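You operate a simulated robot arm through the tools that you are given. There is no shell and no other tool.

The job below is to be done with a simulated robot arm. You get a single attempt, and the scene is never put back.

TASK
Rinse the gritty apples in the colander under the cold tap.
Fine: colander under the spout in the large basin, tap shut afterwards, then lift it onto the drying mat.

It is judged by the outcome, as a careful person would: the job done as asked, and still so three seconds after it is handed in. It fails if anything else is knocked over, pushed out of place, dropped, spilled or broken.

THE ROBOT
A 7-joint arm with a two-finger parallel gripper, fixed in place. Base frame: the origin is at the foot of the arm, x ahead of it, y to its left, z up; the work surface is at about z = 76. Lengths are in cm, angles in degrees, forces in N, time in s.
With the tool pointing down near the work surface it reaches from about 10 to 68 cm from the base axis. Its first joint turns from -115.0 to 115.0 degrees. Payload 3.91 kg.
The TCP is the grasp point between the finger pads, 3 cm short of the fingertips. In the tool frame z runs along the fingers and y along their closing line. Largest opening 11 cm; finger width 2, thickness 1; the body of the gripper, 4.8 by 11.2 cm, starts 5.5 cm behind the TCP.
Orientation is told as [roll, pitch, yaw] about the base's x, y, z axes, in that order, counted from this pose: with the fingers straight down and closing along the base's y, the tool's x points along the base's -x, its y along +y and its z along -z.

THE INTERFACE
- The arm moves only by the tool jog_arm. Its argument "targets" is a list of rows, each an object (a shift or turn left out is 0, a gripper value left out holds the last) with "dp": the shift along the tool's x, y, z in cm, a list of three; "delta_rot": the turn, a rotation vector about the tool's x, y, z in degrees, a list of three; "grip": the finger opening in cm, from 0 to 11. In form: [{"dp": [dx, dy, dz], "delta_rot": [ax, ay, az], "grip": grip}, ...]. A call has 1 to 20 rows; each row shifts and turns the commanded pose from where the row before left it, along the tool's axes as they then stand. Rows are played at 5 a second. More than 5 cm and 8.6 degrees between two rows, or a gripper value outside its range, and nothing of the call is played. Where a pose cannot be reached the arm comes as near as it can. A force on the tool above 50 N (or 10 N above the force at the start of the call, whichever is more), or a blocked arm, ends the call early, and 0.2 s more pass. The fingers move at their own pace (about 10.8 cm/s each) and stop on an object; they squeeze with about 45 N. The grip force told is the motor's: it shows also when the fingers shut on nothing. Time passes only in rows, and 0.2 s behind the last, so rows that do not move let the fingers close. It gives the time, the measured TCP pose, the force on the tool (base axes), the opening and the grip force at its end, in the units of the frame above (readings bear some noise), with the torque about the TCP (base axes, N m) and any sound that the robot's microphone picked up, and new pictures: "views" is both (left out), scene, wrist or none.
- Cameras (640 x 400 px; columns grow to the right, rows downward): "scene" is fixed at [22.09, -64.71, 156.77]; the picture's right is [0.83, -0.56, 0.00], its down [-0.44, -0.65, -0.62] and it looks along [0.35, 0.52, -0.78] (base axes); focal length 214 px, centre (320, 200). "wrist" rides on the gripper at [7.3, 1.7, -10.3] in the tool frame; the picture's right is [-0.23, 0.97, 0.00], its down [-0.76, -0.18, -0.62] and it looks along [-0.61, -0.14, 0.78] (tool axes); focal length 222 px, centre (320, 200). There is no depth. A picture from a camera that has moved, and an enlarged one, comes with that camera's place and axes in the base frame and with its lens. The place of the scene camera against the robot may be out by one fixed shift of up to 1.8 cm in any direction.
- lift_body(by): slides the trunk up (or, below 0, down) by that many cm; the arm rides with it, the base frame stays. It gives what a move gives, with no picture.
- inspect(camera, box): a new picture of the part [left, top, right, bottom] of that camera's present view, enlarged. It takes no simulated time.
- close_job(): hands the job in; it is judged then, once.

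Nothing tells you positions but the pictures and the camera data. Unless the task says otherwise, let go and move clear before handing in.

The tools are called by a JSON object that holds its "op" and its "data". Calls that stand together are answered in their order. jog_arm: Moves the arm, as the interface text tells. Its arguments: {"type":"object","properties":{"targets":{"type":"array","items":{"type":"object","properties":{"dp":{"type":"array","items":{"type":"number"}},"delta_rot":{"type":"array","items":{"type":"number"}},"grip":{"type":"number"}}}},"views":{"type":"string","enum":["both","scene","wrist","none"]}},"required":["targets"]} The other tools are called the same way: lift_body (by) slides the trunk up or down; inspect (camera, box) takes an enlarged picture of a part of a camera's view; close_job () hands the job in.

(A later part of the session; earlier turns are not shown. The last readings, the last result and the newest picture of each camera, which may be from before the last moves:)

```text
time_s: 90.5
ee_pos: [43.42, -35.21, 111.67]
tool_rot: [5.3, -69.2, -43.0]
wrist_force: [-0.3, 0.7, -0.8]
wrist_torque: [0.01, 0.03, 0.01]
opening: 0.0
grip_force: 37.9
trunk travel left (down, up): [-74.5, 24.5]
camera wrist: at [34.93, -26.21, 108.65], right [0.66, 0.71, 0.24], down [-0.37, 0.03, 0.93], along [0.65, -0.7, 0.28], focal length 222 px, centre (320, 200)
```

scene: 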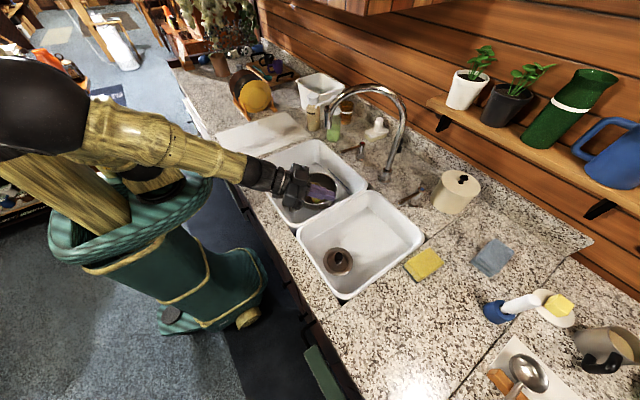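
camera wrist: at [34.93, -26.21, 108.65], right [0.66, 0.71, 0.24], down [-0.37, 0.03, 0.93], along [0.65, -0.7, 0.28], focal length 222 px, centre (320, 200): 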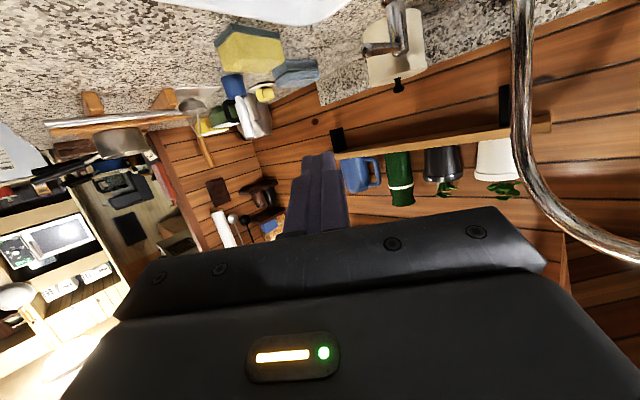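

{"op": "jog_arm", "data": {"targets": [{"dp": [-0.63, 1.99, 3.6]}, {"dp": [-0.63, 1.99, 3.6]}, {"dp": [-0.63, 1.99, 3.6]}, {"dp": [-0.63, 1.99, 3.6]}, {"dp": [-0.63, 1.99, 3.6]}, {"dp": [-0.63, 1.99, 3.6]}, {"dp": [0, 0, 0]}], "views": "both"}}

{"op": "inspect", "data": {"camera": "scene", "box": [360, 150, 480, 240]}}

{"op": "inspect", "data": {"camera": "wrist", "box": [200, 0, 440, 200]}}

```text
time_s: 92.1
ee_pos: [67.71, -39.37, 107.92]
tool_rot: [5.3, -69.2, -43.2]
wrist_force: [-0.2, 0.3, 0.1]
wrist_torque: [0.04, 0.04, 0.02]
opening: 0.0
grip_force: 38.1
trunk travel left (down, up): [-74.5, 24.5]
camera wrist: at [59.15, -30.3, 104.9], right [0.66, 0.71, 0.24], down [-0.37, 0.03, 0.93], along [0.65, -0.7, 0.28], focal length 222 px, centre (320, 200)
```

scene: 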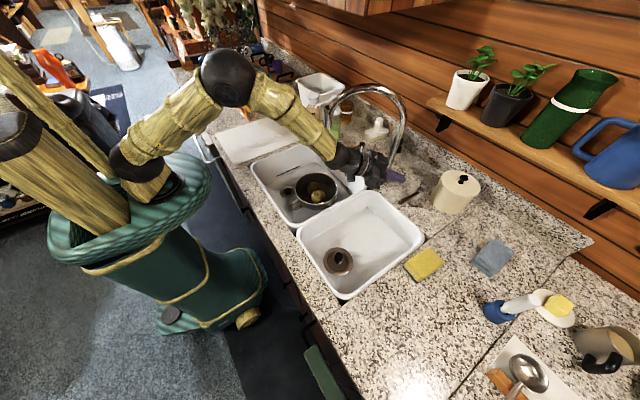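
wrist: 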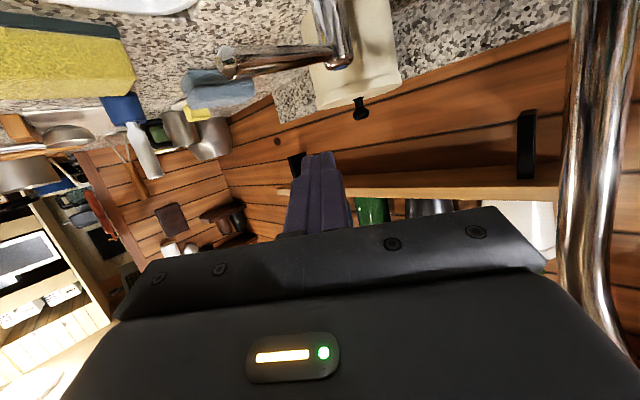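

```text
4.44 times, centred on (420, 195) of scene
camera zoom: at [22.09, -64.71, 156.77], right [0.83, -0.56, 0.0], down [-0.44, -0.65, -0.62], along [0.35, 0.52, -0.78], focal length 953 px, centre (-124, 222)
```

zoom: 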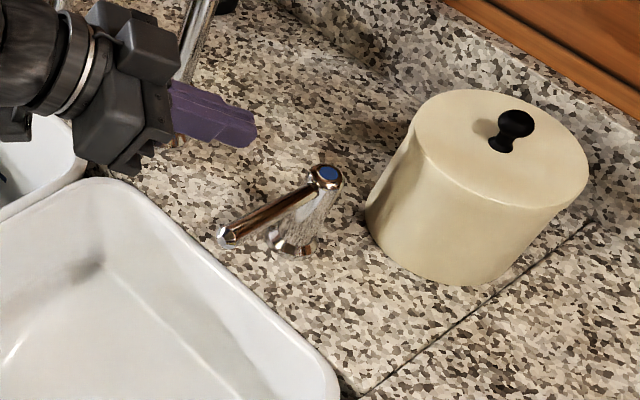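

```text
2.00 times, centred on (320, 100) of wrist
camera zoom: at [59.15, -30.3, 104.9], right [0.66, 0.71, 0.24], down [-0.37, 0.03, 0.93], along [0.65, -0.7, 0.28], focal length 444 px, centre (320, 400)
```

zoom: 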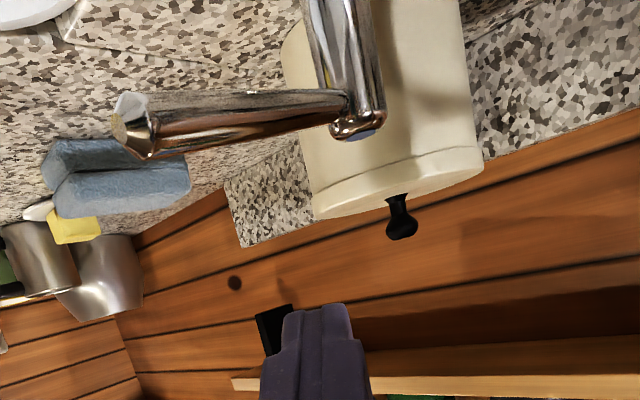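

My fist is beside the lever on its inner side. I'm lowering to lever height and giving a gentle outward push to feel which way it turns.

{"op": "jog_arm", "data": {"targets": [{"dp": [2.31, -0.08, 0.87]}, {"dp": [2.31, -0.08, 0.87]}, {"dp": [2.31, -0.08, 0.87]}, {"dp": [0, 0, 0]}, {"dp": [-0.12, -0.39, 0.28]}, {"dp": [-0.12, -0.39, 0.28]}, {"dp": [-0.12, -0.39, 0.28]}, {"dp": [0, 0, 0]}], "views": "both"}}

{"op": "inspect", "data": {"camera": "scene", "box": [360, 150, 480, 240]}}

{"op": "inspect", "data": {"camera": "wrist", "box": [200, 0, 440, 200]}}

```text
time_s: 93.9
ee_pos: [67.79, -40.37, 100.47]
tool_rot: [5.1, -68.9, -42.8]
wrist_force: [-0.2, 0.8, 0.3]
wrist_torque: [-0.03, 0.0, -0.01]
opening: 0.01
grip_force: 38.0
trunk travel left (down, up): [-74.5, 24.5]
camera wrist: at [59.32, -31.56, 97.38], right [0.66, 0.71, 0.24], down [-0.37, 0.03, 0.93], along [0.65, -0.7, 0.28], focal length 222 px, centre (320, 200)
```

scene: 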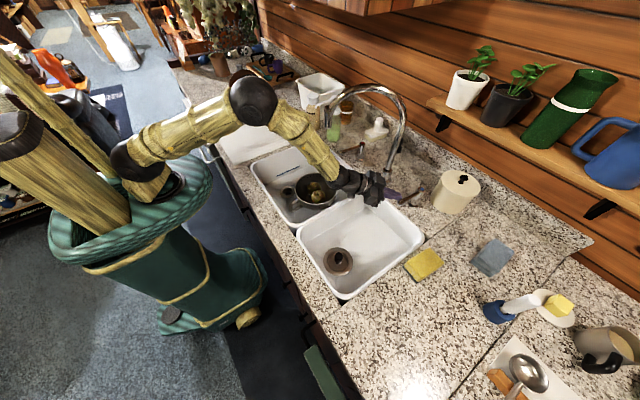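
wrist: 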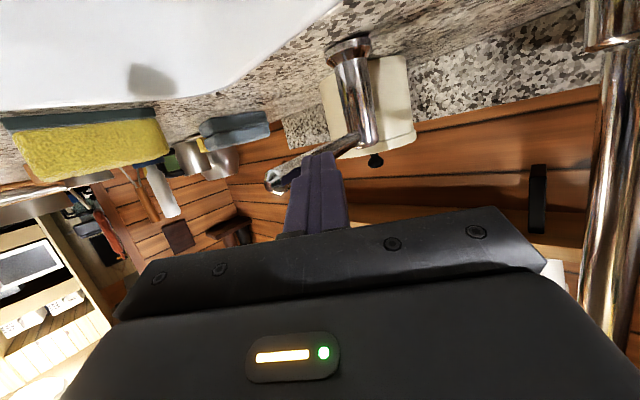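

```text
4.44 times, centred on (420, 195) of scene
camera zoom: at [22.09, -64.71, 156.77], right [0.83, -0.56, 0.0], down [-0.44, -0.65, -0.62], along [0.35, 0.52, -0.78], focal length 953 px, centre (-124, 222)
```

zoom: 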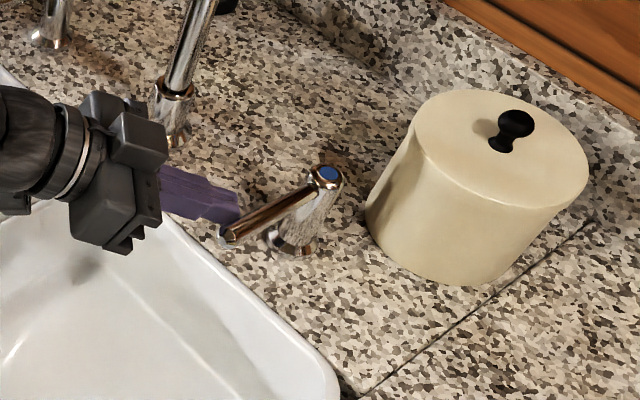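

```text
2.00 times, centred on (320, 100) of wrist
camera zoom: at [59.32, -31.56, 97.38], right [0.66, 0.71, 0.24], down [-0.37, 0.03, 0.93], along [0.65, -0.7, 0.28], focal length 444 px, centre (320, 400)
```

zoom: 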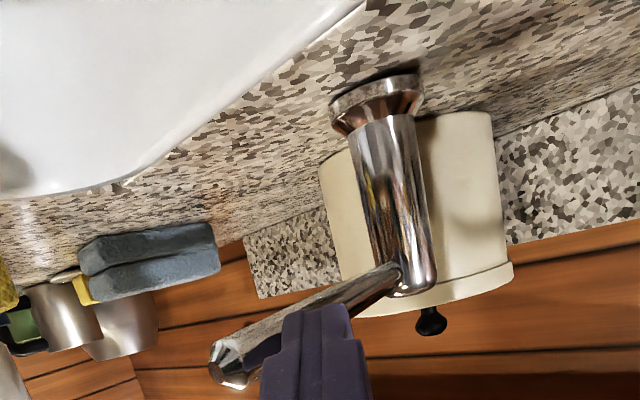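

Not touching yet. I'm pushing outward in small steps.

{"op": "jog_arm", "data": {"targets": [{"dp": [-0.12, -0.39, 0.28]}, {"dp": [-0.12, -0.39, 0.28]}, {"dp": [-0.12, -0.39, 0.28]}, {"dp": [0, 0, 0]}], "views": "scene"}}

{"op": "inspect", "data": {"camera": "scene", "box": [360, 150, 480, 240]}}

```text
time_s: 94.9
ee_pos: [67.86, -41.94, 100.53]
tool_rot: [5.1, -69.0, -42.8]
wrist_force: [-0.2, 0.6, 0.0]
wrist_torque: [-0.01, 0.0, 0.03]
opening: 0.0
grip_force: 37.8
trunk travel left (down, up): [-74.5, 24.5]
```

scene: 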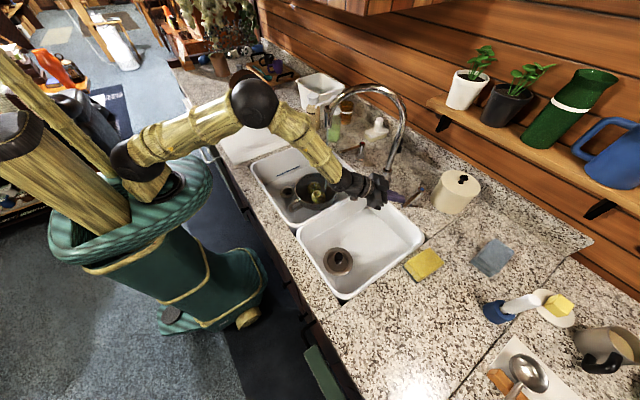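

```text
4.44 times, centred on (420, 195) of scene
camera zoom: at [22.09, -64.71, 156.77], right [0.83, -0.56, 0.0], down [-0.44, -0.65, -0.62], along [0.35, 0.52, -0.78], focal length 953 px, centre (-124, 222)
```

zoom: 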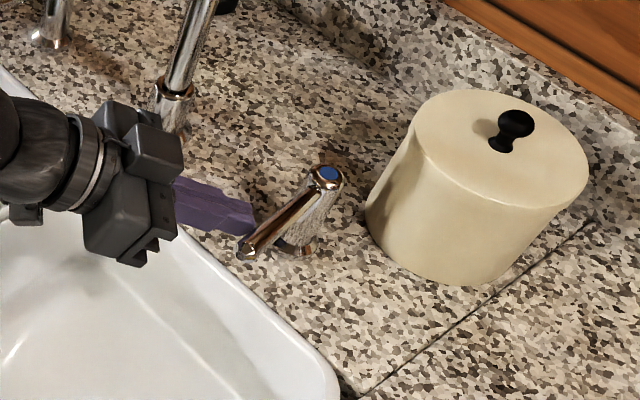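

The lever swings outward freely with very little force. I'm continuing to push it outward along its arc.

{"op": "jog_arm", "data": {"targets": [{"dp": [-0.209, -0.459, 0.509]}, {"dp": [-0.209, -0.459, 0.509]}, {"dp": [-0.209, -0.459, 0.509]}, {"dp": [-0.209, -0.459, 0.509]}, {"dp": [0, 0, 0]}], "views": "both"}}

{"op": "inspect", "data": {"camera": "scene", "box": [280, 80, 480, 240]}}

```text
time_s: 96.1
ee_pos: [68.61, -44.85, 100.35]
tool_rot: [5.2, -69.0, -42.9]
wrist_force: [-0.6, 0.2, 0.3]
wrist_torque: [-0.01, -0.02, 0.03]
opening: 0.0
grip_force: 38.3
trunk travel left (down, up): [-74.5, 24.5]
camera wrist: at [59.99, -35.75, 97.36], right [0.66, 0.71, 0.24], down [-0.37, 0.03, 0.93], along [0.65, -0.7, 0.28], focal length 222 px, centre (320, 200)
```

scene: 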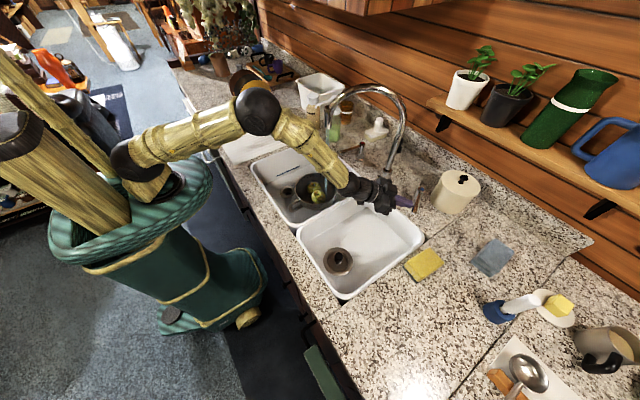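
wrist: 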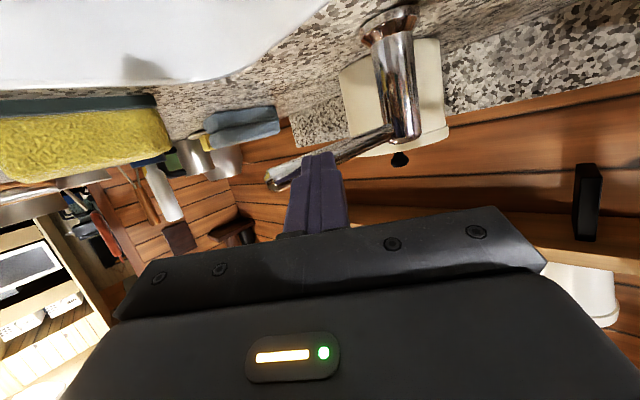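

```text
2.50 times, centred on (380, 160) of scene
camera zoom: at [22.09, -64.71, 156.77], right [0.83, -0.56, 0.0], down [-0.44, -0.65, -0.62], along [0.35, 0.52, -0.78], focal length 536 px, centre (170, 300)
```

zoom: 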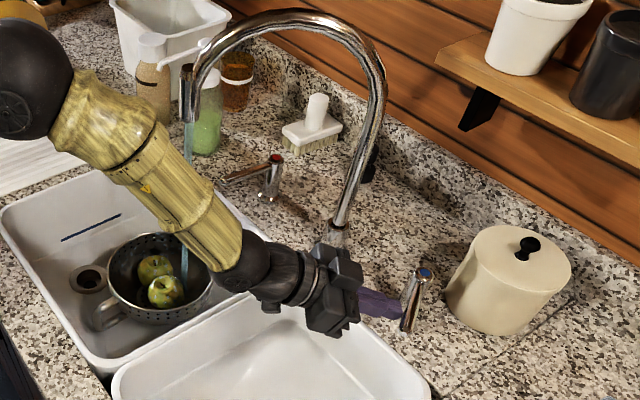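

Water is running into the colander. I'll look closely at where the stream lands relative to the apples.

{"op": "inspect", "data": {"camera": "scene", "box": [300, 120, 390, 220]}}

```text
4.00 times, centred on (345, 170) of scene
camera zoom: at [22.09, -64.71, 156.77], right [0.83, -0.56, 0.0], down [-0.44, -0.65, -0.62], along [0.35, 0.52, -0.78], focal length 858 px, centre (220, 320)
```

zoom: 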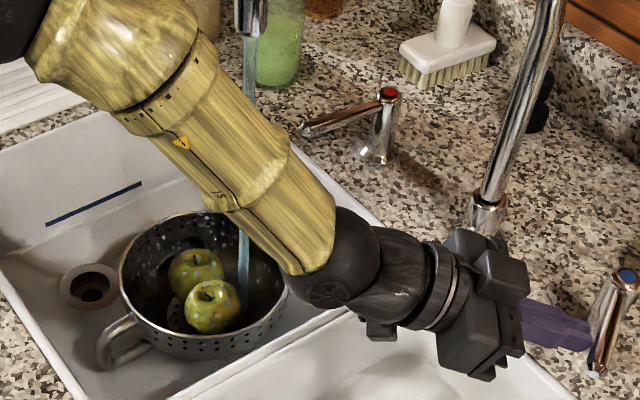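

The stream falls inside the colander and the apples already look cleaner. I'll hold still and let it rinse for a few seconds.

{"op": "jog_arm", "data": {"targets": [{"dp": [0, 0, 0]}, {"dp": [0, 0, 0]}, {"dp": [0, 0, 0]}, {"dp": [0, 0, 0]}, {"dp": [0, 0, 0]}, {"dp": [0, 0, 0]}, {"dp": [0, 0, 0]}, {"dp": [0, 0, 0]}, {"dp": [0, 0, 0]}, {"dp": [0, 0, 0]}, {"dp": [0, 0, 0]}, {"dp": [0, 0, 0]}, {"dp": [0, 0, 0]}, {"dp": [0, 0, 0]}, {"dp": [0, 0, 0]}], "views": "scene"}}

{"op": "inspect", "data": {"camera": "scene", "box": [290, 150, 370, 220]}}

{"op": "inspect", "data": {"camera": "scene", "box": [240, 80, 440, 240]}}

```text
time_s: 99.3
ee_pos: [68.5, -44.76, 100.42]
tool_rot: [5.1, -68.9, -42.8]
wrist_force: [-0.7, 0.4, -0.5]
wrist_torque: [-0.01, 0.02, 0.01]
opening: 0.0
grip_force: 37.1
trunk travel left (down, up): [-74.5, 24.5]
```

scene: 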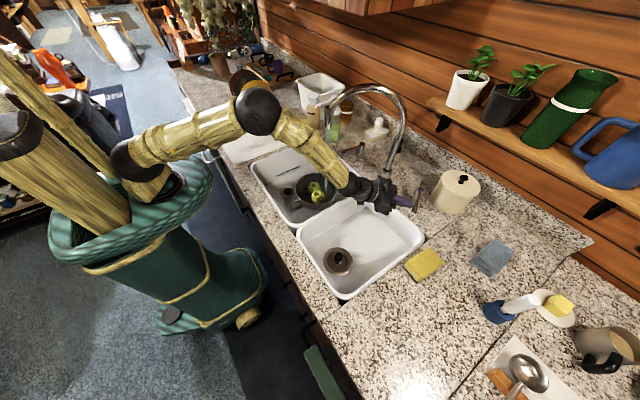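

```text
5.71 times, centred on (330, 185) of scene
camera zoom: at [22.09, -64.71, 156.77], right [0.83, -0.56, 0.0], down [-0.44, -0.65, -0.62], along [0.35, 0.52, -0.78], focal length 1226 px, centre (263, 286)
```

zoom: 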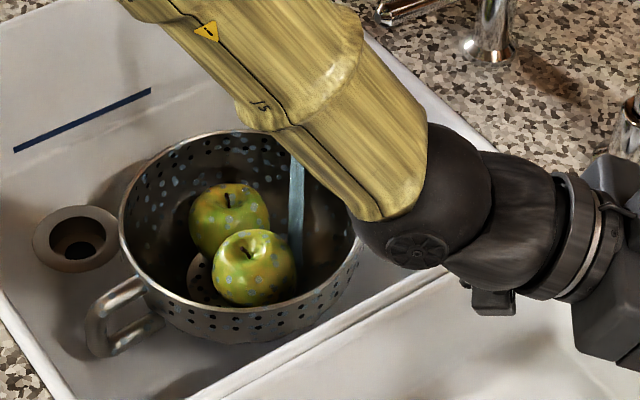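

```text
2.50 times, centred on (340, 160) of scene
camera zoom: at [22.09, -64.71, 156.77], right [0.83, -0.56, 0.0], down [-0.44, -0.65, -0.62], along [0.35, 0.52, -0.78], focal length 536 px, centre (270, 300)
```

zoom: 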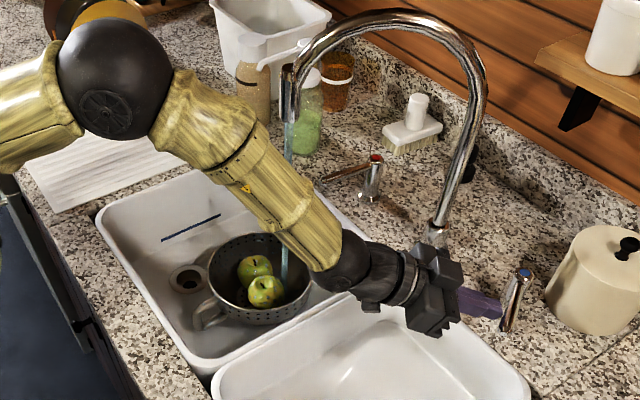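

The grit is washing off and nothing is splashing out. I'll rinse a few seconds more.

{"op": "jog_arm", "data": {"targets": [{"dp": [0, 0, 0]}, {"dp": [0, 0, 0]}, {"dp": [0, 0, 0]}, {"dp": [0, 0, 0]}, {"dp": [0, 0, 0]}, {"dp": [0, 0, 0]}, {"dp": [0, 0, 0]}, {"dp": [0, 0, 0]}, {"dp": [0, 0, 0]}, {"dp": [0, 0, 0]}, {"dp": [0, 0, 0]}, {"dp": [0, 0, 0]}, {"dp": [0, 0, 0]}, {"dp": [0, 0, 0]}, {"dp": [0, 0, 0]}, {"dp": [0, 0, 0]}, {"dp": [0, 0, 0]}, {"dp": [0, 0, 0]}, {"dp": [0, 0, 0]}, {"dp": [0, 0, 0]}], "views": "scene"}}

{"op": "inspect", "data": {"camera": "scene", "box": [290, 150, 370, 220]}}

```text
time_s: 103.5
ee_pos: [68.58, -44.72, 100.37]
tool_rot: [5.1, -68.9, -42.8]
wrist_force: [-0.6, -0.8, -0.4]
wrist_torque: [-0.02, 0.02, -0.01]
opening: 0.0
grip_force: 37.3
trunk travel left (down, up): [-74.5, 24.5]
```

scene: 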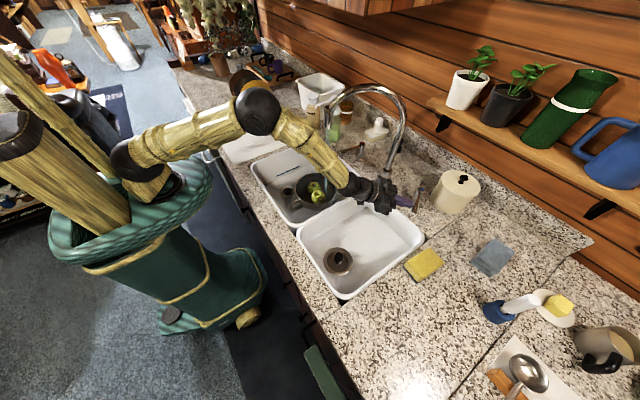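

```text
5.71 times, centred on (330, 185) of scene
camera zoom: at [22.09, -64.71, 156.77], right [0.83, -0.56, 0.0], down [-0.44, -0.65, -0.62], along [0.35, 0.52, -0.78], focal length 1226 px, centre (263, 286)
```

zoom: 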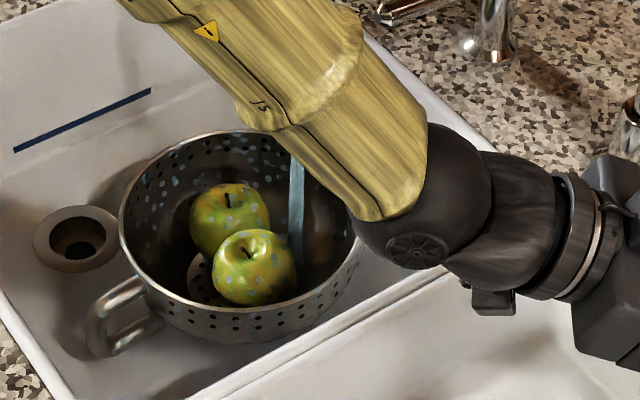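

There's no further change, so the grit is gone and the rinse is done. I'm lifting over the lever to its outer side so I can push it back shut.

{"op": "jog_arm", "data": {"targets": [{"dp": [0.145, 0.472, -0.34]}, {"dp": [-1.87, 0.07, -0.71]}, {"dp": [-1.87, 0.07, -0.71]}, {"dp": [-1.87, 0.07, -0.71]}, {"dp": [-0.69, -1.54, 1.67]}, {"dp": [-0.69, -1.54, 1.67]}, {"dp": [0, 0, 0]}], "views": "both"}}

{"op": "inspect", "data": {"camera": "scene", "box": [360, 150, 480, 240]}}

{"op": "inspect", "data": {"camera": "wrist", "box": [200, 0, 440, 200]}}

```text
time_s: 105.1
ee_pos: [69.38, -48.86, 106.48]
tool_rot: [5.1, -69.0, -42.9]
wrist_force: [0.5, -0.8, 0.3]
wrist_torque: [0.02, 0.0, -0.02]
opening: 0.01
grip_force: 37.8
trunk travel left (down, up): [-74.5, 24.5]
camera wrist: at [60.87, -39.88, 103.45], right [0.66, 0.71, 0.24], down [-0.37, 0.03, 0.93], along [0.65, -0.7, 0.28], focal length 222 px, centre (320, 200)
```

scene: 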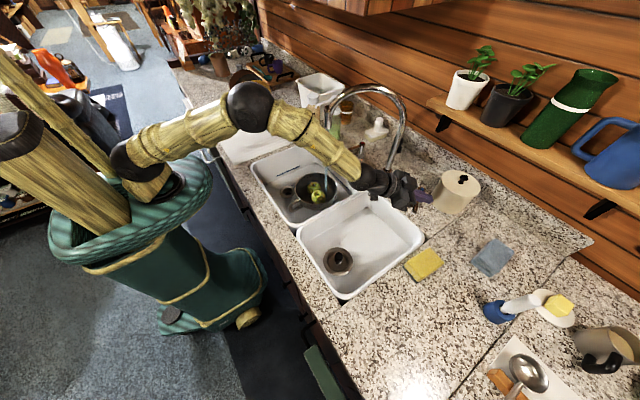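
wrist: 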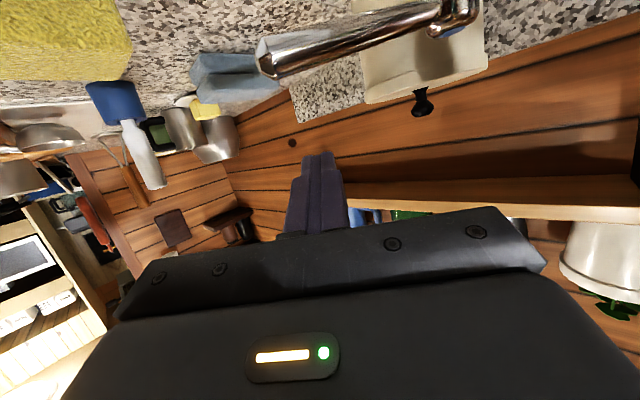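

```text
4.44 times, centred on (420, 195) of scene
camera zoom: at [22.09, -64.71, 156.77], right [0.83, -0.56, 0.0], down [-0.44, -0.65, -0.62], along [0.35, 0.52, -0.78], focal length 953 px, centre (-124, 222)
```

zoom: 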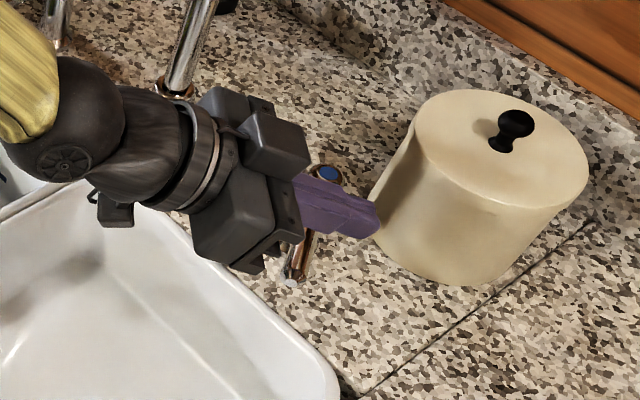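

```text
2.00 times, centred on (320, 100) of wrist
camera zoom: at [60.87, -39.88, 103.45], right [0.66, 0.71, 0.24], down [-0.37, 0.03, 0.93], along [0.65, -0.7, 0.28], focal length 444 px, centre (320, 400)
```

zoom: 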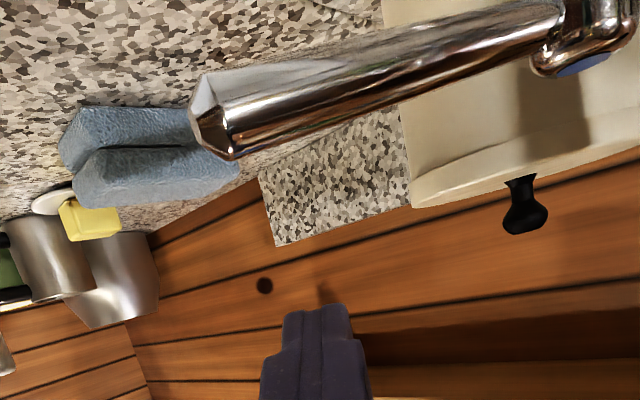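

The finger would come down on the lever at this angle, so I'll stay high and turn the tool to point more along +x, letting the finger pass outside the lever tip.

{"op": "jog_arm", "data": {"targets": [{"delta_rot": [-6.85, 0.24, -2.59]}, {"delta_rot": [-6.85, 0.24, -2.59]}, {"delta_rot": [-6.85, 0.24, -2.59]}, {"dp": [-0.16, -1.4, 0.08]}, {"dp": [-0.16, -1.4, 0.08]}, {"dp": [0, 0, 0]}], "views": "both"}}

{"op": "inspect", "data": {"camera": "scene", "box": [360, 150, 480, 240]}}

{"op": "inspect", "data": {"camera": "wrist", "box": [200, 0, 440, 200]}}

```text
time_s: 106.5
ee_pos: [68.93, -51.57, 106.44]
tool_rot: [5.3, -69.0, -21.1]
wrist_force: [-0.1, -0.1, -0.3]
wrist_torque: [0.01, 0.0, 0.01]
opening: 0.0
grip_force: 38.5
trunk travel left (down, up): [-74.5, 24.5]
camera wrist: at [57.62, -46.46, 103.51], right [0.35, 0.91, 0.24], down [-0.36, -0.11, 0.93], along [0.87, -0.41, 0.28], focal length 222 px, centre (320, 200)
```

scene: 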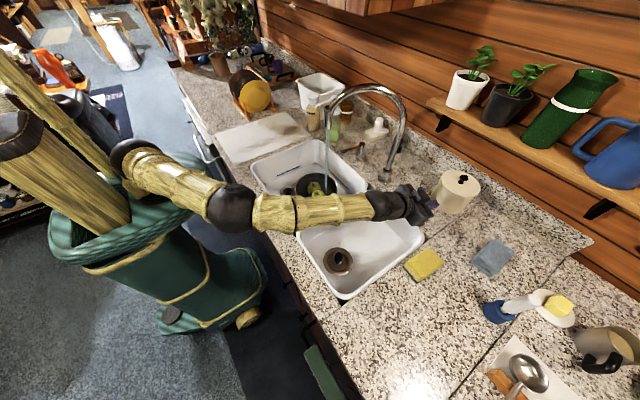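
wrist: 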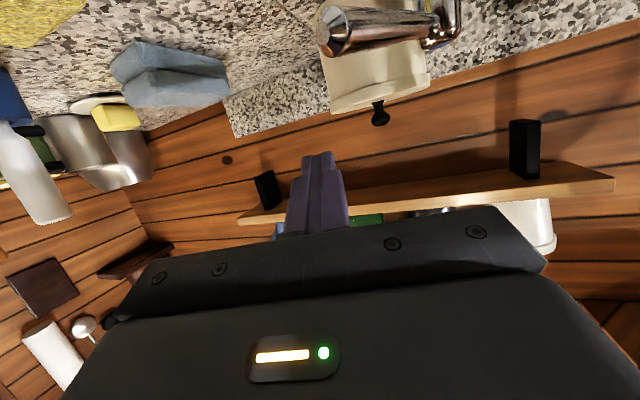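

```text
4.44 times, centred on (420, 195) of scene
camera zoom: at [22.09, -64.71, 156.77], right [0.83, -0.56, 0.0], down [-0.44, -0.65, -0.62], along [0.35, 0.52, -0.78], focal length 953 px, centre (-124, 222)
```

zoom: 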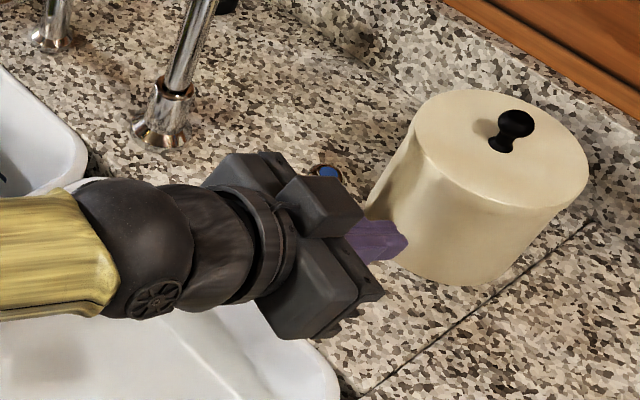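

```text
2.00 times, centred on (320, 100) of wrist
camera zoom: at [57.62, -46.46, 103.51], right [0.35, 0.91, 0.24], down [-0.36, -0.11, 0.93], along [0.87, -0.41, 0.28], focal length 444 px, centre (320, 400)
```

zoom: 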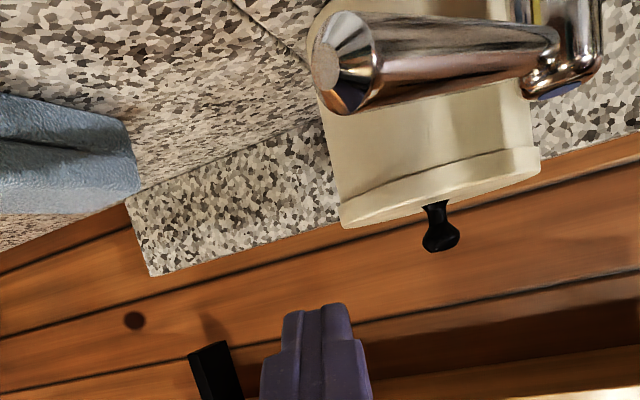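

The finger now lies just outside the lever tip. I'm lowering to lever height and checking before I push it shut.

{"op": "jog_arm", "data": {"targets": [{"dp": [1.87, -0.07, 0.71]}, {"dp": [1.87, -0.07, 0.71]}, {"dp": [1.87, -0.07, 0.71]}, {"dp": [0, 0, 0]}], "views": "both"}}

{"op": "inspect", "data": {"camera": "wrist", "box": [200, 0, 440, 200]}}

```text
time_s: 107.5
ee_pos: [68.81, -51.6, 100.46]
tool_rot: [5.3, -69.0, -21.1]
wrist_force: [-0.4, 0.5, -0.3]
wrist_torque: [0.01, -0.01, -0.02]
opening: 0.02
grip_force: 37.3
trunk travel left (down, up): [-74.5, 24.5]
camera wrist: at [57.62, -46.35, 97.55], right [0.35, 0.91, 0.24], down [-0.36, -0.12, 0.93], along [0.87, -0.41, 0.28], focal length 222 px, centre (320, 200)
```

scene: 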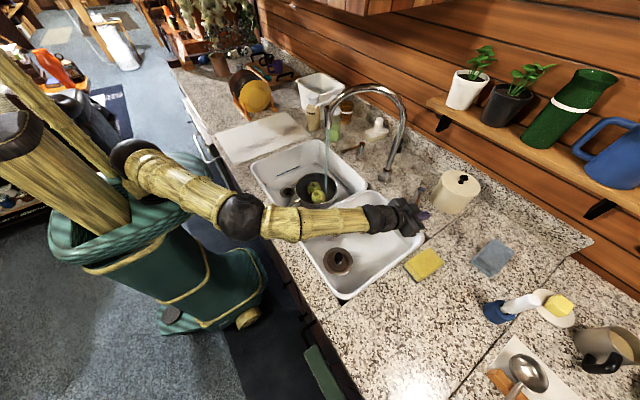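
wrist: 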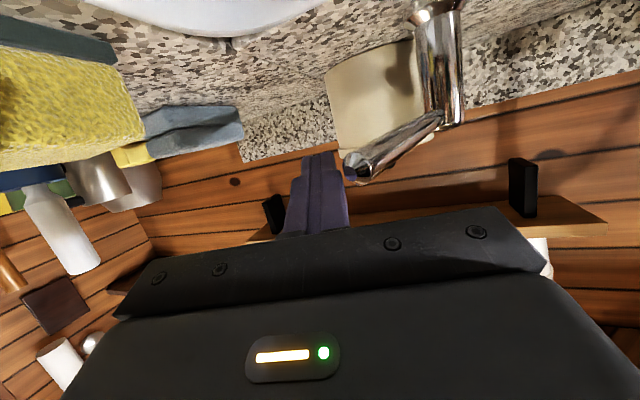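

```text
2.00 times, centred on (320, 100) of wrist
camera zoom: at [57.62, -46.35, 97.55], right [0.35, 0.91, 0.24], down [-0.36, -0.12, 0.93], along [0.87, -0.41, 0.28], focal length 444 px, centre (320, 400)
```

zoom: 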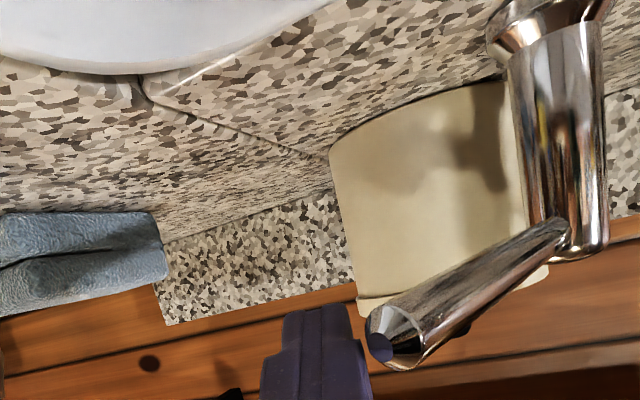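

The finger is on the outer side of the lever tip at the right height. I'm pushing it inward along its arc toward closed.

{"op": "jog_arm", "data": {"targets": [{"dp": [0.1, 0.64, -0.28]}, {"dp": [0.145, 0.626, -0.327]}, {"dp": [0.145, 0.626, -0.327]}, {"dp": [0.145, 0.626, -0.327]}, {"dp": [0.145, 0.626, -0.327]}, {"dp": [0.145, 0.626, -0.327]}, {"dp": [0, 0, 0]}], "views": "both"}}

{"op": "inspect", "data": {"camera": "wrist", "box": [240, 0, 480, 200]}}

{"op": "inspect", "data": {"camera": "scene", "box": [280, 80, 480, 240]}}

```text
time_s: 109.1
ee_pos: [67.82, -47.59, 100.66]
tool_rot: [5.6, -69.0, -21.2]
wrist_force: [-0.6, -0.1, -0.2]
wrist_torque: [-0.04, 0.02, 0.03]
opening: 0.0
grip_force: 37.4
trunk travel left (down, up): [-74.5, 24.5]
camera wrist: at [56.49, -42.4, 97.69], right [0.35, 0.91, 0.24], down [-0.36, -0.11, 0.93], along [0.87, -0.41, 0.28], focal length 222 px, centre (320, 200)
```

scene: 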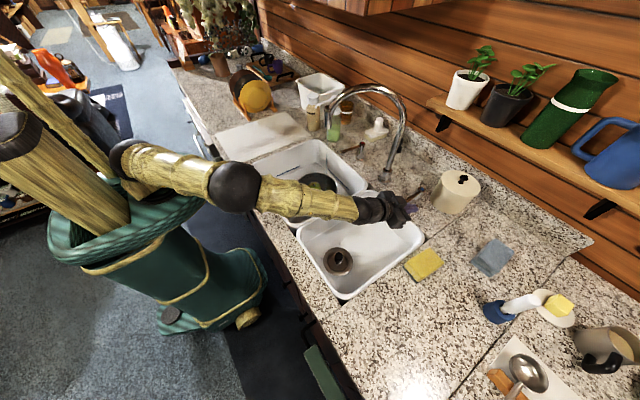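
wrist: 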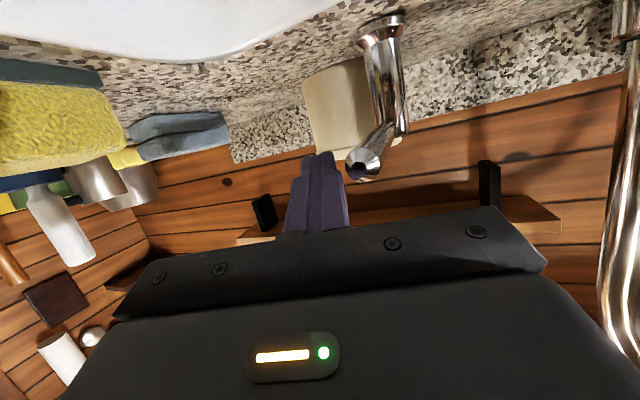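

```text
2.00 times, centred on (360, 100) of wrist
camera zoom: at [56.49, -42.4, 97.69], right [0.35, 0.91, 0.24], down [-0.36, -0.11, 0.93], along [0.87, -0.41, 0.28], focal length 444 px, centre (240, 400)
```

zoom: 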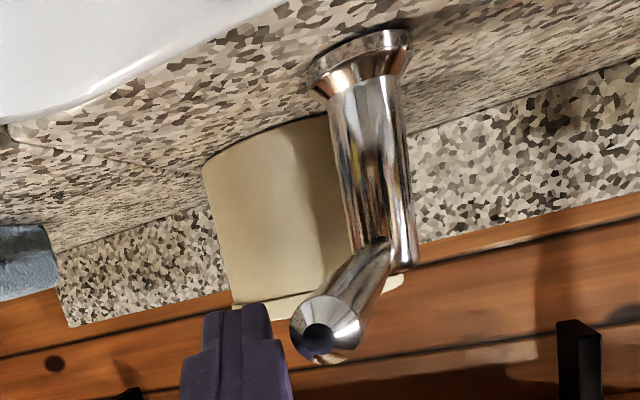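

```text
2.50 times, centred on (380, 160) of scene
camera zoom: at [22.09, -64.71, 156.77], right [0.83, -0.56, 0.0], down [-0.44, -0.65, -0.62], along [0.35, 0.52, -0.78], focal length 536 px, centre (170, 300)
```

zoom: 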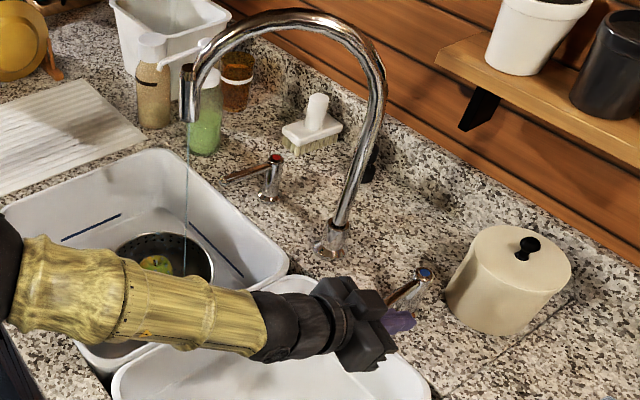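

The stream has thinned and the lever is almost closed. I'm continuing gently and watching the force.

{"op": "jog_arm", "data": {"targets": [{"dp": [0.08, 0.467, -0.169]}, {"dp": [0.08, 0.467, -0.169]}, {"dp": [0.08, 0.467, -0.169]}, {"dp": [0, 0, 0]}], "views": "both"}}

{"op": "inspect", "data": {"camera": "wrist", "box": [240, 0, 480, 200]}}

{"op": "inspect", "data": {"camera": "scene", "box": [280, 80, 480, 240]}}

```text
time_s: 110.1
ee_pos: [67.78, -46.15, 100.74]
tool_rot: [5.4, -69.2, -21.2]
wrist_force: [3.2, -13.5, 5.1]
wrist_torque: [-0.05, 0.0, 0.03]
opening: 0.02
grip_force: 37.7
trunk travel left (down, up): [-74.5, 24.5]
camera wrist: at [56.43, -40.95, 97.65], right [0.35, 0.9, 0.24], down [-0.36, -0.11, 0.93], along [0.87, -0.41, 0.28], focal length 222 px, centre (320, 200)
```

scene: 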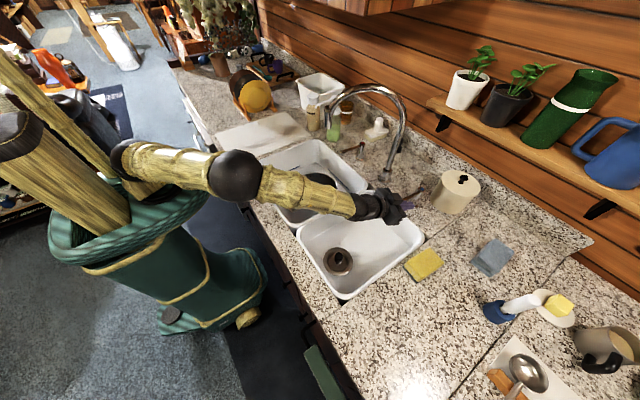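
wrist: 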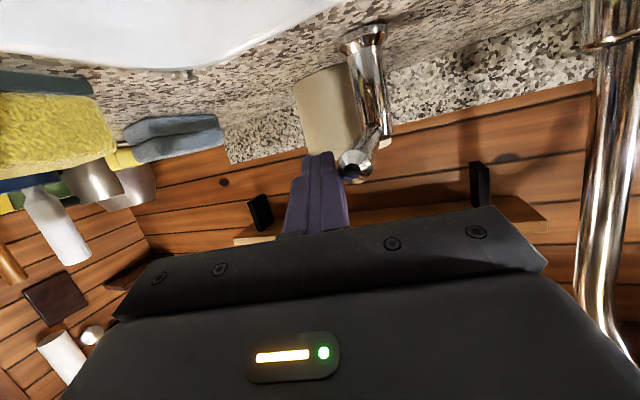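

```text
2.00 times, centred on (360, 100) of wrist
camera zoom: at [56.43, -40.95, 97.65], right [0.35, 0.9, 0.24], down [-0.36, -0.11, 0.93], along [0.87, -0.41, 0.28], focal length 444 px, centre (240, 400)
```

zoom: 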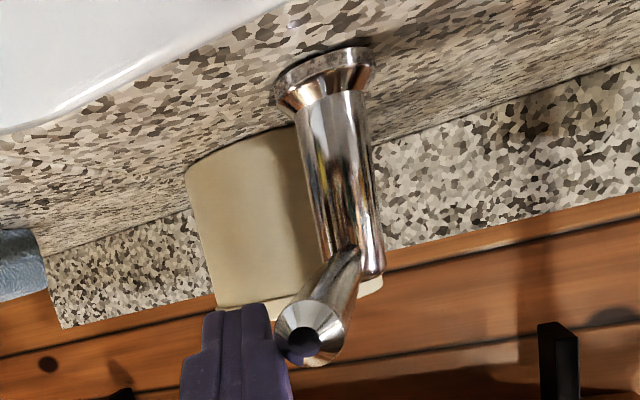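

```text
2.50 times, centred on (380, 160) of scene
camera zoom: at [22.09, -64.71, 156.77], right [0.83, -0.56, 0.0], down [-0.44, -0.65, -0.62], along [0.35, 0.52, -0.78], focal length 536 px, centre (170, 300)
```

zoom: 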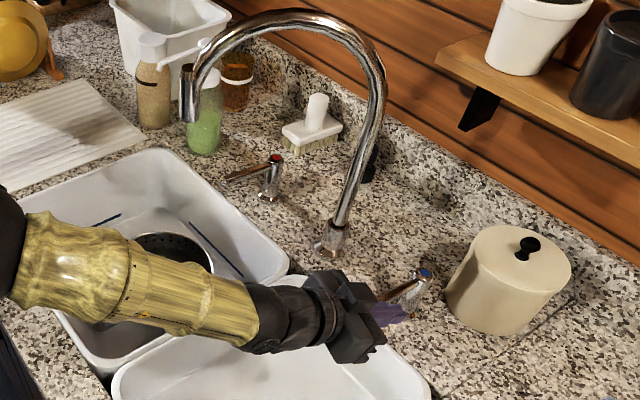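

The lever is back against its closed stop and the stream has stopped. I'm backing the hand away from the lever, up and clear.

{"op": "jog_arm", "data": {"targets": [{"dp": [-0.127, -0.96, 0.247]}, {"dp": [0, 0, -3]}, {"dp": [0, 0, -4]}, {"dp": [0, 0, -4]}, {"dp": [-4.36, 0.15, -1.65]}, {"dp": [-4.36, 0.15, -1.65]}, {"dp": [-4.36, 0.15, -1.65]}, {"dp": [1.33, 1.02, -3.43]}, {"dp": [1.33, 1.02, -3.43]}, {"dp": [1.33, 1.02, -3.43]}, {"dp": [0, 0, 0]}], "views": "both"}}

{"op": "inspect", "data": {"camera": "scene", "box": [280, 80, 480, 240]}}

```text
time_s: 112.5
ee_pos: [48.07, -38.36, 118.65]
tool_rot: [5.4, -69.0, -21.3]
wrist_force: [-0.2, -1.0, -1.1]
wrist_torque: [0.01, 0.02, -0.03]
opening: 0.0
grip_force: 37.2
trunk travel left (down, up): [-74.5, 24.5]
camera wrist: at [36.91, -33.12, 115.63], right [0.35, 0.91, 0.25], down [-0.36, -0.12, 0.93], along [0.87, -0.41, 0.28], focal length 222 px, centre (320, 200)
```

scene: 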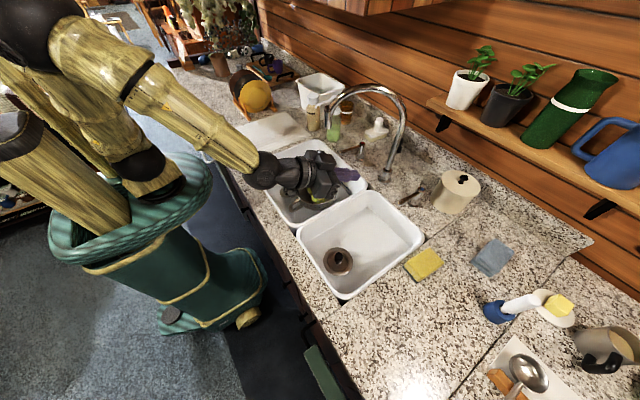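
wrist: 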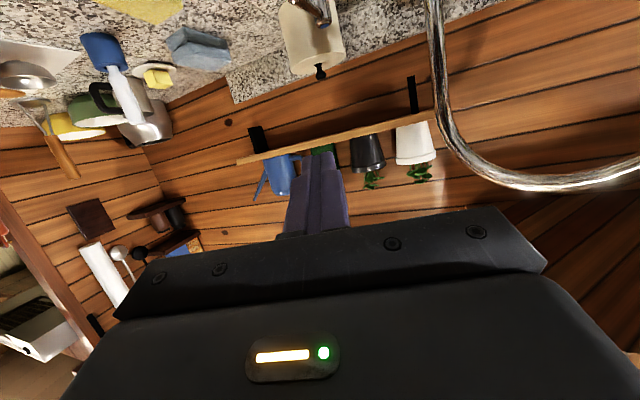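

```text
2.50 times, centred on (380, 160) of scene
camera zoom: at [22.09, -64.71, 156.77], right [0.83, -0.56, 0.0], down [-0.44, -0.65, -0.62], along [0.35, 0.52, -0.78], focal length 536 px, centre (170, 300)
```

zoom: 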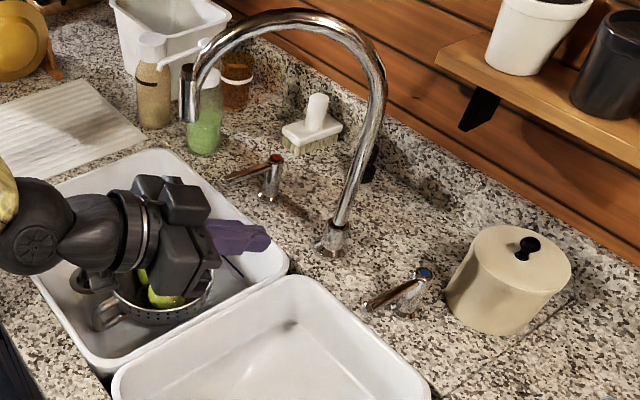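

The tap is off and the lever is back where it started. I'm reorienting the gripper to the same grasp pose I used on the colander and restoring the trunk height.

{"op": "jog_arm", "data": {"targets": [{"delta_rot": [0, 8.3, 0], "grip": 3.6}, {"delta_rot": [0, 8.3, 0]}, {"delta_rot": [0, 8.3, 0]}, {"delta_rot": [0, 8.3, 0]}, {"delta_rot": [0, 8.3, 0]}, {"delta_rot": [3.5, 0, 6.74]}, {"delta_rot": [3.5, 0, 6.74]}, {"delta_rot": [3.5, 0, 6.74]}, {"delta_rot": [0, 0, 8.2]}, {"delta_rot": [0, 0, 8.2]}, {"delta_rot": [0, 0, 8.2]}, {"delta_rot": [0, 0, 8.2]}, {"delta_rot": [0, 0, 8.2]}, {"delta_rot": [0, 0, 8.2]}, {"delta_rot": [0, 0, 8.2]}, {"delta_rot": [0, 0, 8.2]}, {"delta_rot": [0, 0, 8.2]}, {"delta_rot": [0, 0, 8.2]}, {"delta_rot": [0, 0, 8.0]}, {"delta_rot": [0, 0, 0]}], "views": "none"}}

{"op": "lift_body", "data": {"by": 8}}

{"op": "jog_arm", "data": {"targets": [{"dp": [0, 0, 0]}], "views": "both"}}

```text
time_s: 116.7
ee_pos: [47.98, -38.08, 118.63]
tool_rot: [22.9, -14.7, -93.9]
wrist_force: [-0.2, -0.2, -0.1]
wrist_torque: [-0.02, -0.02, -0.01]
opening: 3.57
grip_force: 0.0
out of reach, approached as far as the arm can: row 15, 16, 17, 18, 19
trunk travel left (down, up): [-74.5, 24.5]
```

```text
time_s: 117.9
ee_pos: [48.05, -38.19, 126.54]
tool_rot: [22.9, -14.8, -93.9]
wrist_force: [0.6, -0.2, 0.0]
wrist_torque: [-0.03, 0.02, 0.0]
opening: 3.58
grip_force: 0.1
trunk travel left (down, up): [-82.5, 16.5]
```

```text
time_s: 118.3
ee_pos: [47.99, -38.06, 126.53]
tool_rot: [22.9, -14.8, -93.9]
wrist_force: [-0.2, 0.7, -0.1]
wrist_torque: [0.03, 0.01, 0.01]
opening: 3.62
grip_force: 0.0
trunk travel left (down, up): [-82.5, 16.5]
camera wrist: at [46.31, -28.35, 134.51], right [0.89, -0.18, 0.42], down [-0.45, -0.58, 0.68], along [0.12, -0.79, -0.59], focal length 222 px, centre (320, 200)
```

scene: 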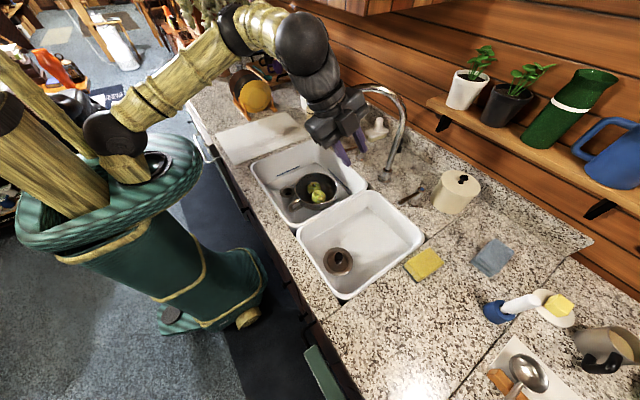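
wrist: 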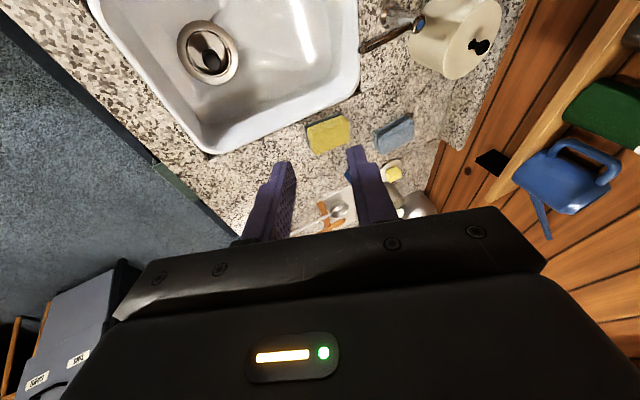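

The wrist roll hit a joint limit in this posture. Since the two fingers are symmetric I'll roll the other way instead, which gives the same grasp with the camera on the opposite side.

{"op": "jog_arm", "data": {"targets": [{"delta_rot": [0, 0, -8.2]}, {"delta_rot": [0, 0, -8.2]}, {"delta_rot": [0, 0, -8.2]}, {"delta_rot": [0, 0, -8.2]}, {"delta_rot": [0, 0, -8.2]}, {"delta_rot": [0, 0, -8.2]}, {"delta_rot": [0, 0, -8.2]}, {"delta_rot": [0, 0, -8.2]}, {"delta_rot": [0, 0, -8.2]}, {"delta_rot": [0, 0, -8.2]}, {"delta_rot": [0, 0, -8.2]}, {"delta_rot": [0, 0, -8.2]}, {"delta_rot": [0, 0, -8.2]}, {"delta_rot": [0, 0, -8.2]}, {"delta_rot": [0, 0, -8.2]}, {"delta_rot": [0, 0, -8.2]}, {"delta_rot": [0, 0, -8.2]}, {"delta_rot": [0, 0, 0]}], "views": "both"}}

```text
time_s: 122.1
ee_pos: [48.15, -38.12, 126.5]
tool_rot: [-26.9, -2.9, 49.3]
wrist_force: [-0.3, 0.0, -0.4]
wrist_torque: [-0.05, -0.03, 0.03]
opening: 3.63
grip_force: 0.0
trunk travel left (down, up): [-82.5, 16.5]
camera wrist: at [38.42, -39.89, 134.61], right [-0.5, 0.76, -0.43], down [0.38, 0.63, 0.67], along [0.78, 0.17, -0.6], focal length 222 px, centre (320, 200)
```

scene: 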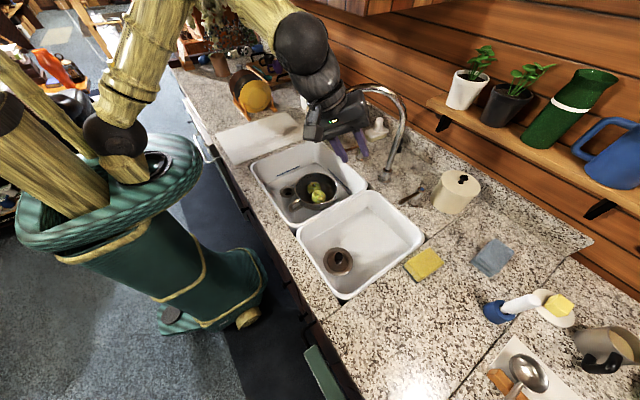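
wrist: 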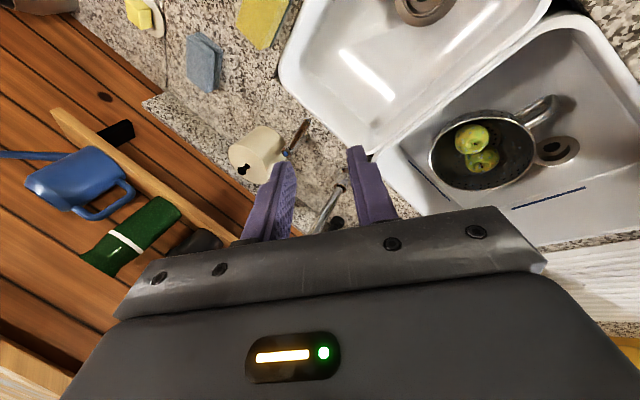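

That works: the grasp plane matches the earlier one. From here I can see the clean apples in the colander, so I'm moving across to above the grasp point.

{"op": "jog_arm", "data": {"targets": [{"delta_rot": [0, 0, -2.9]}, {"dp": [-2.945, 3.51, 0.14]}, {"dp": [-2.945, 3.51, 0.14]}, {"dp": [-2.945, 3.51, 0.14]}, {"dp": [-2.945, 3.51, 0.14]}, {"dp": [-2.945, 3.51, 0.14]}, {"dp": [-2.945, 3.51, 0.14]}, {"dp": [-2.945, 3.51, 0.14]}, {"dp": [-2.945, 3.51, 0.14]}, {"dp": [0, 0, 0]}], "views": "both"}}

```text
time_s: 124.3
ee_pos: [43.68, -4.06, 113.56]
tool_rot: [-27.0, -1.6, 51.8]
wrist_force: [-0.4, -0.5, -0.3]
wrist_torque: [0.0, 0.02, 0.0]
opening: 3.61
grip_force: 0.1
trunk travel left (down, up): [-82.5, 16.5]
camera wrist: at [34.21, -6.07, 121.83], right [-0.53, 0.72, -0.44], down [0.36, 0.66, 0.66], along [0.76, 0.19, -0.62], focal length 222 px, centre (320, 200)
```

scene: 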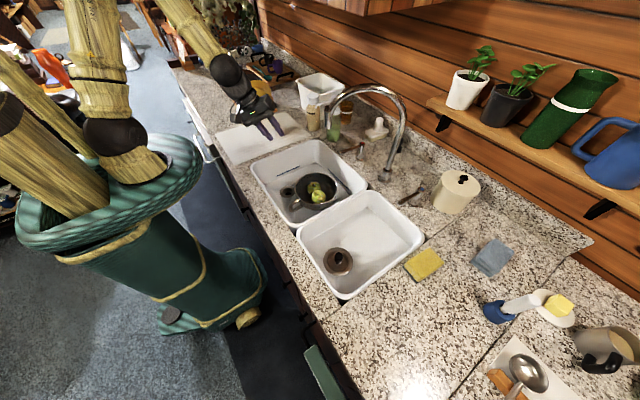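
wrist: 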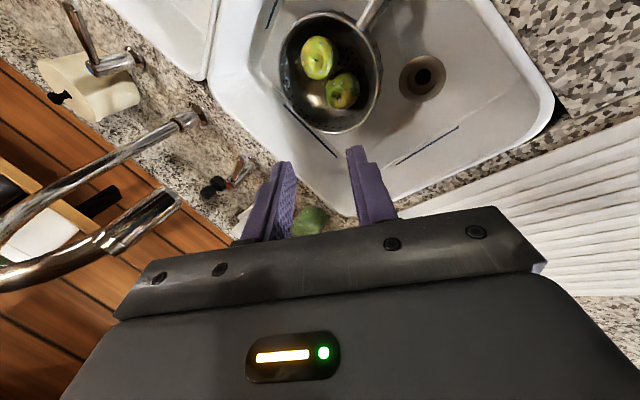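

{"op": "inspect", "data": {"camera": "wrist", "box": [240, 0, 460, 150]}}

{"op": "inspect", "data": {"camera": "scene", "box": [260, 140, 380, 230]}}

```text
2.67 times, centred on (350, 75) of wrist
camera zoom: at [34.21, -6.07, 121.83], right [-0.53, 0.72, -0.44], down [0.36, 0.66, 0.66], along [0.76, 0.19, -0.62], focal length 592 px, centre (240, 533)
```

zoom: 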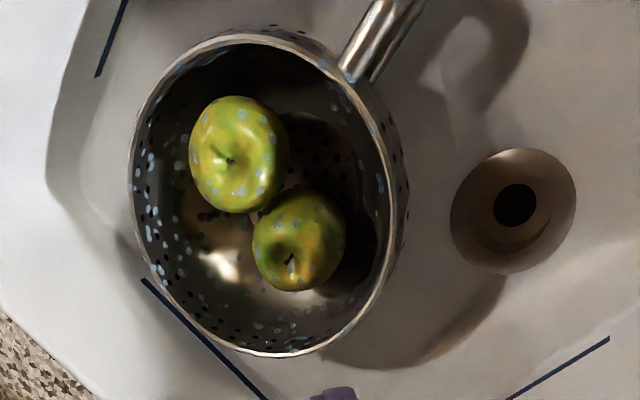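

```text
4.44 times, centred on (320, 185) of scene
camera zoom: at [22.09, -64.71, 156.77], right [0.83, -0.56, 0.0], down [-0.44, -0.65, -0.62], along [0.35, 0.52, -0.78], focal length 953 px, centre (320, 267)
```

zoom: 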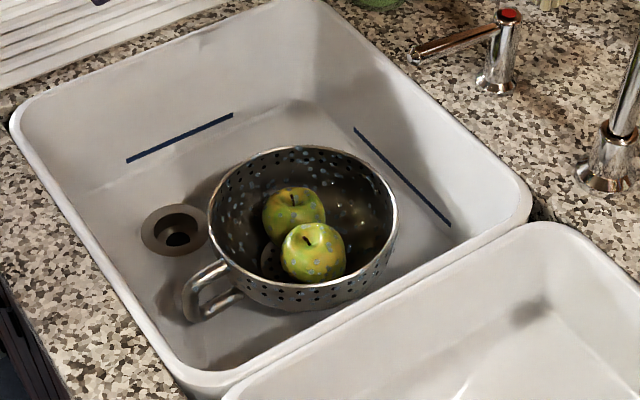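

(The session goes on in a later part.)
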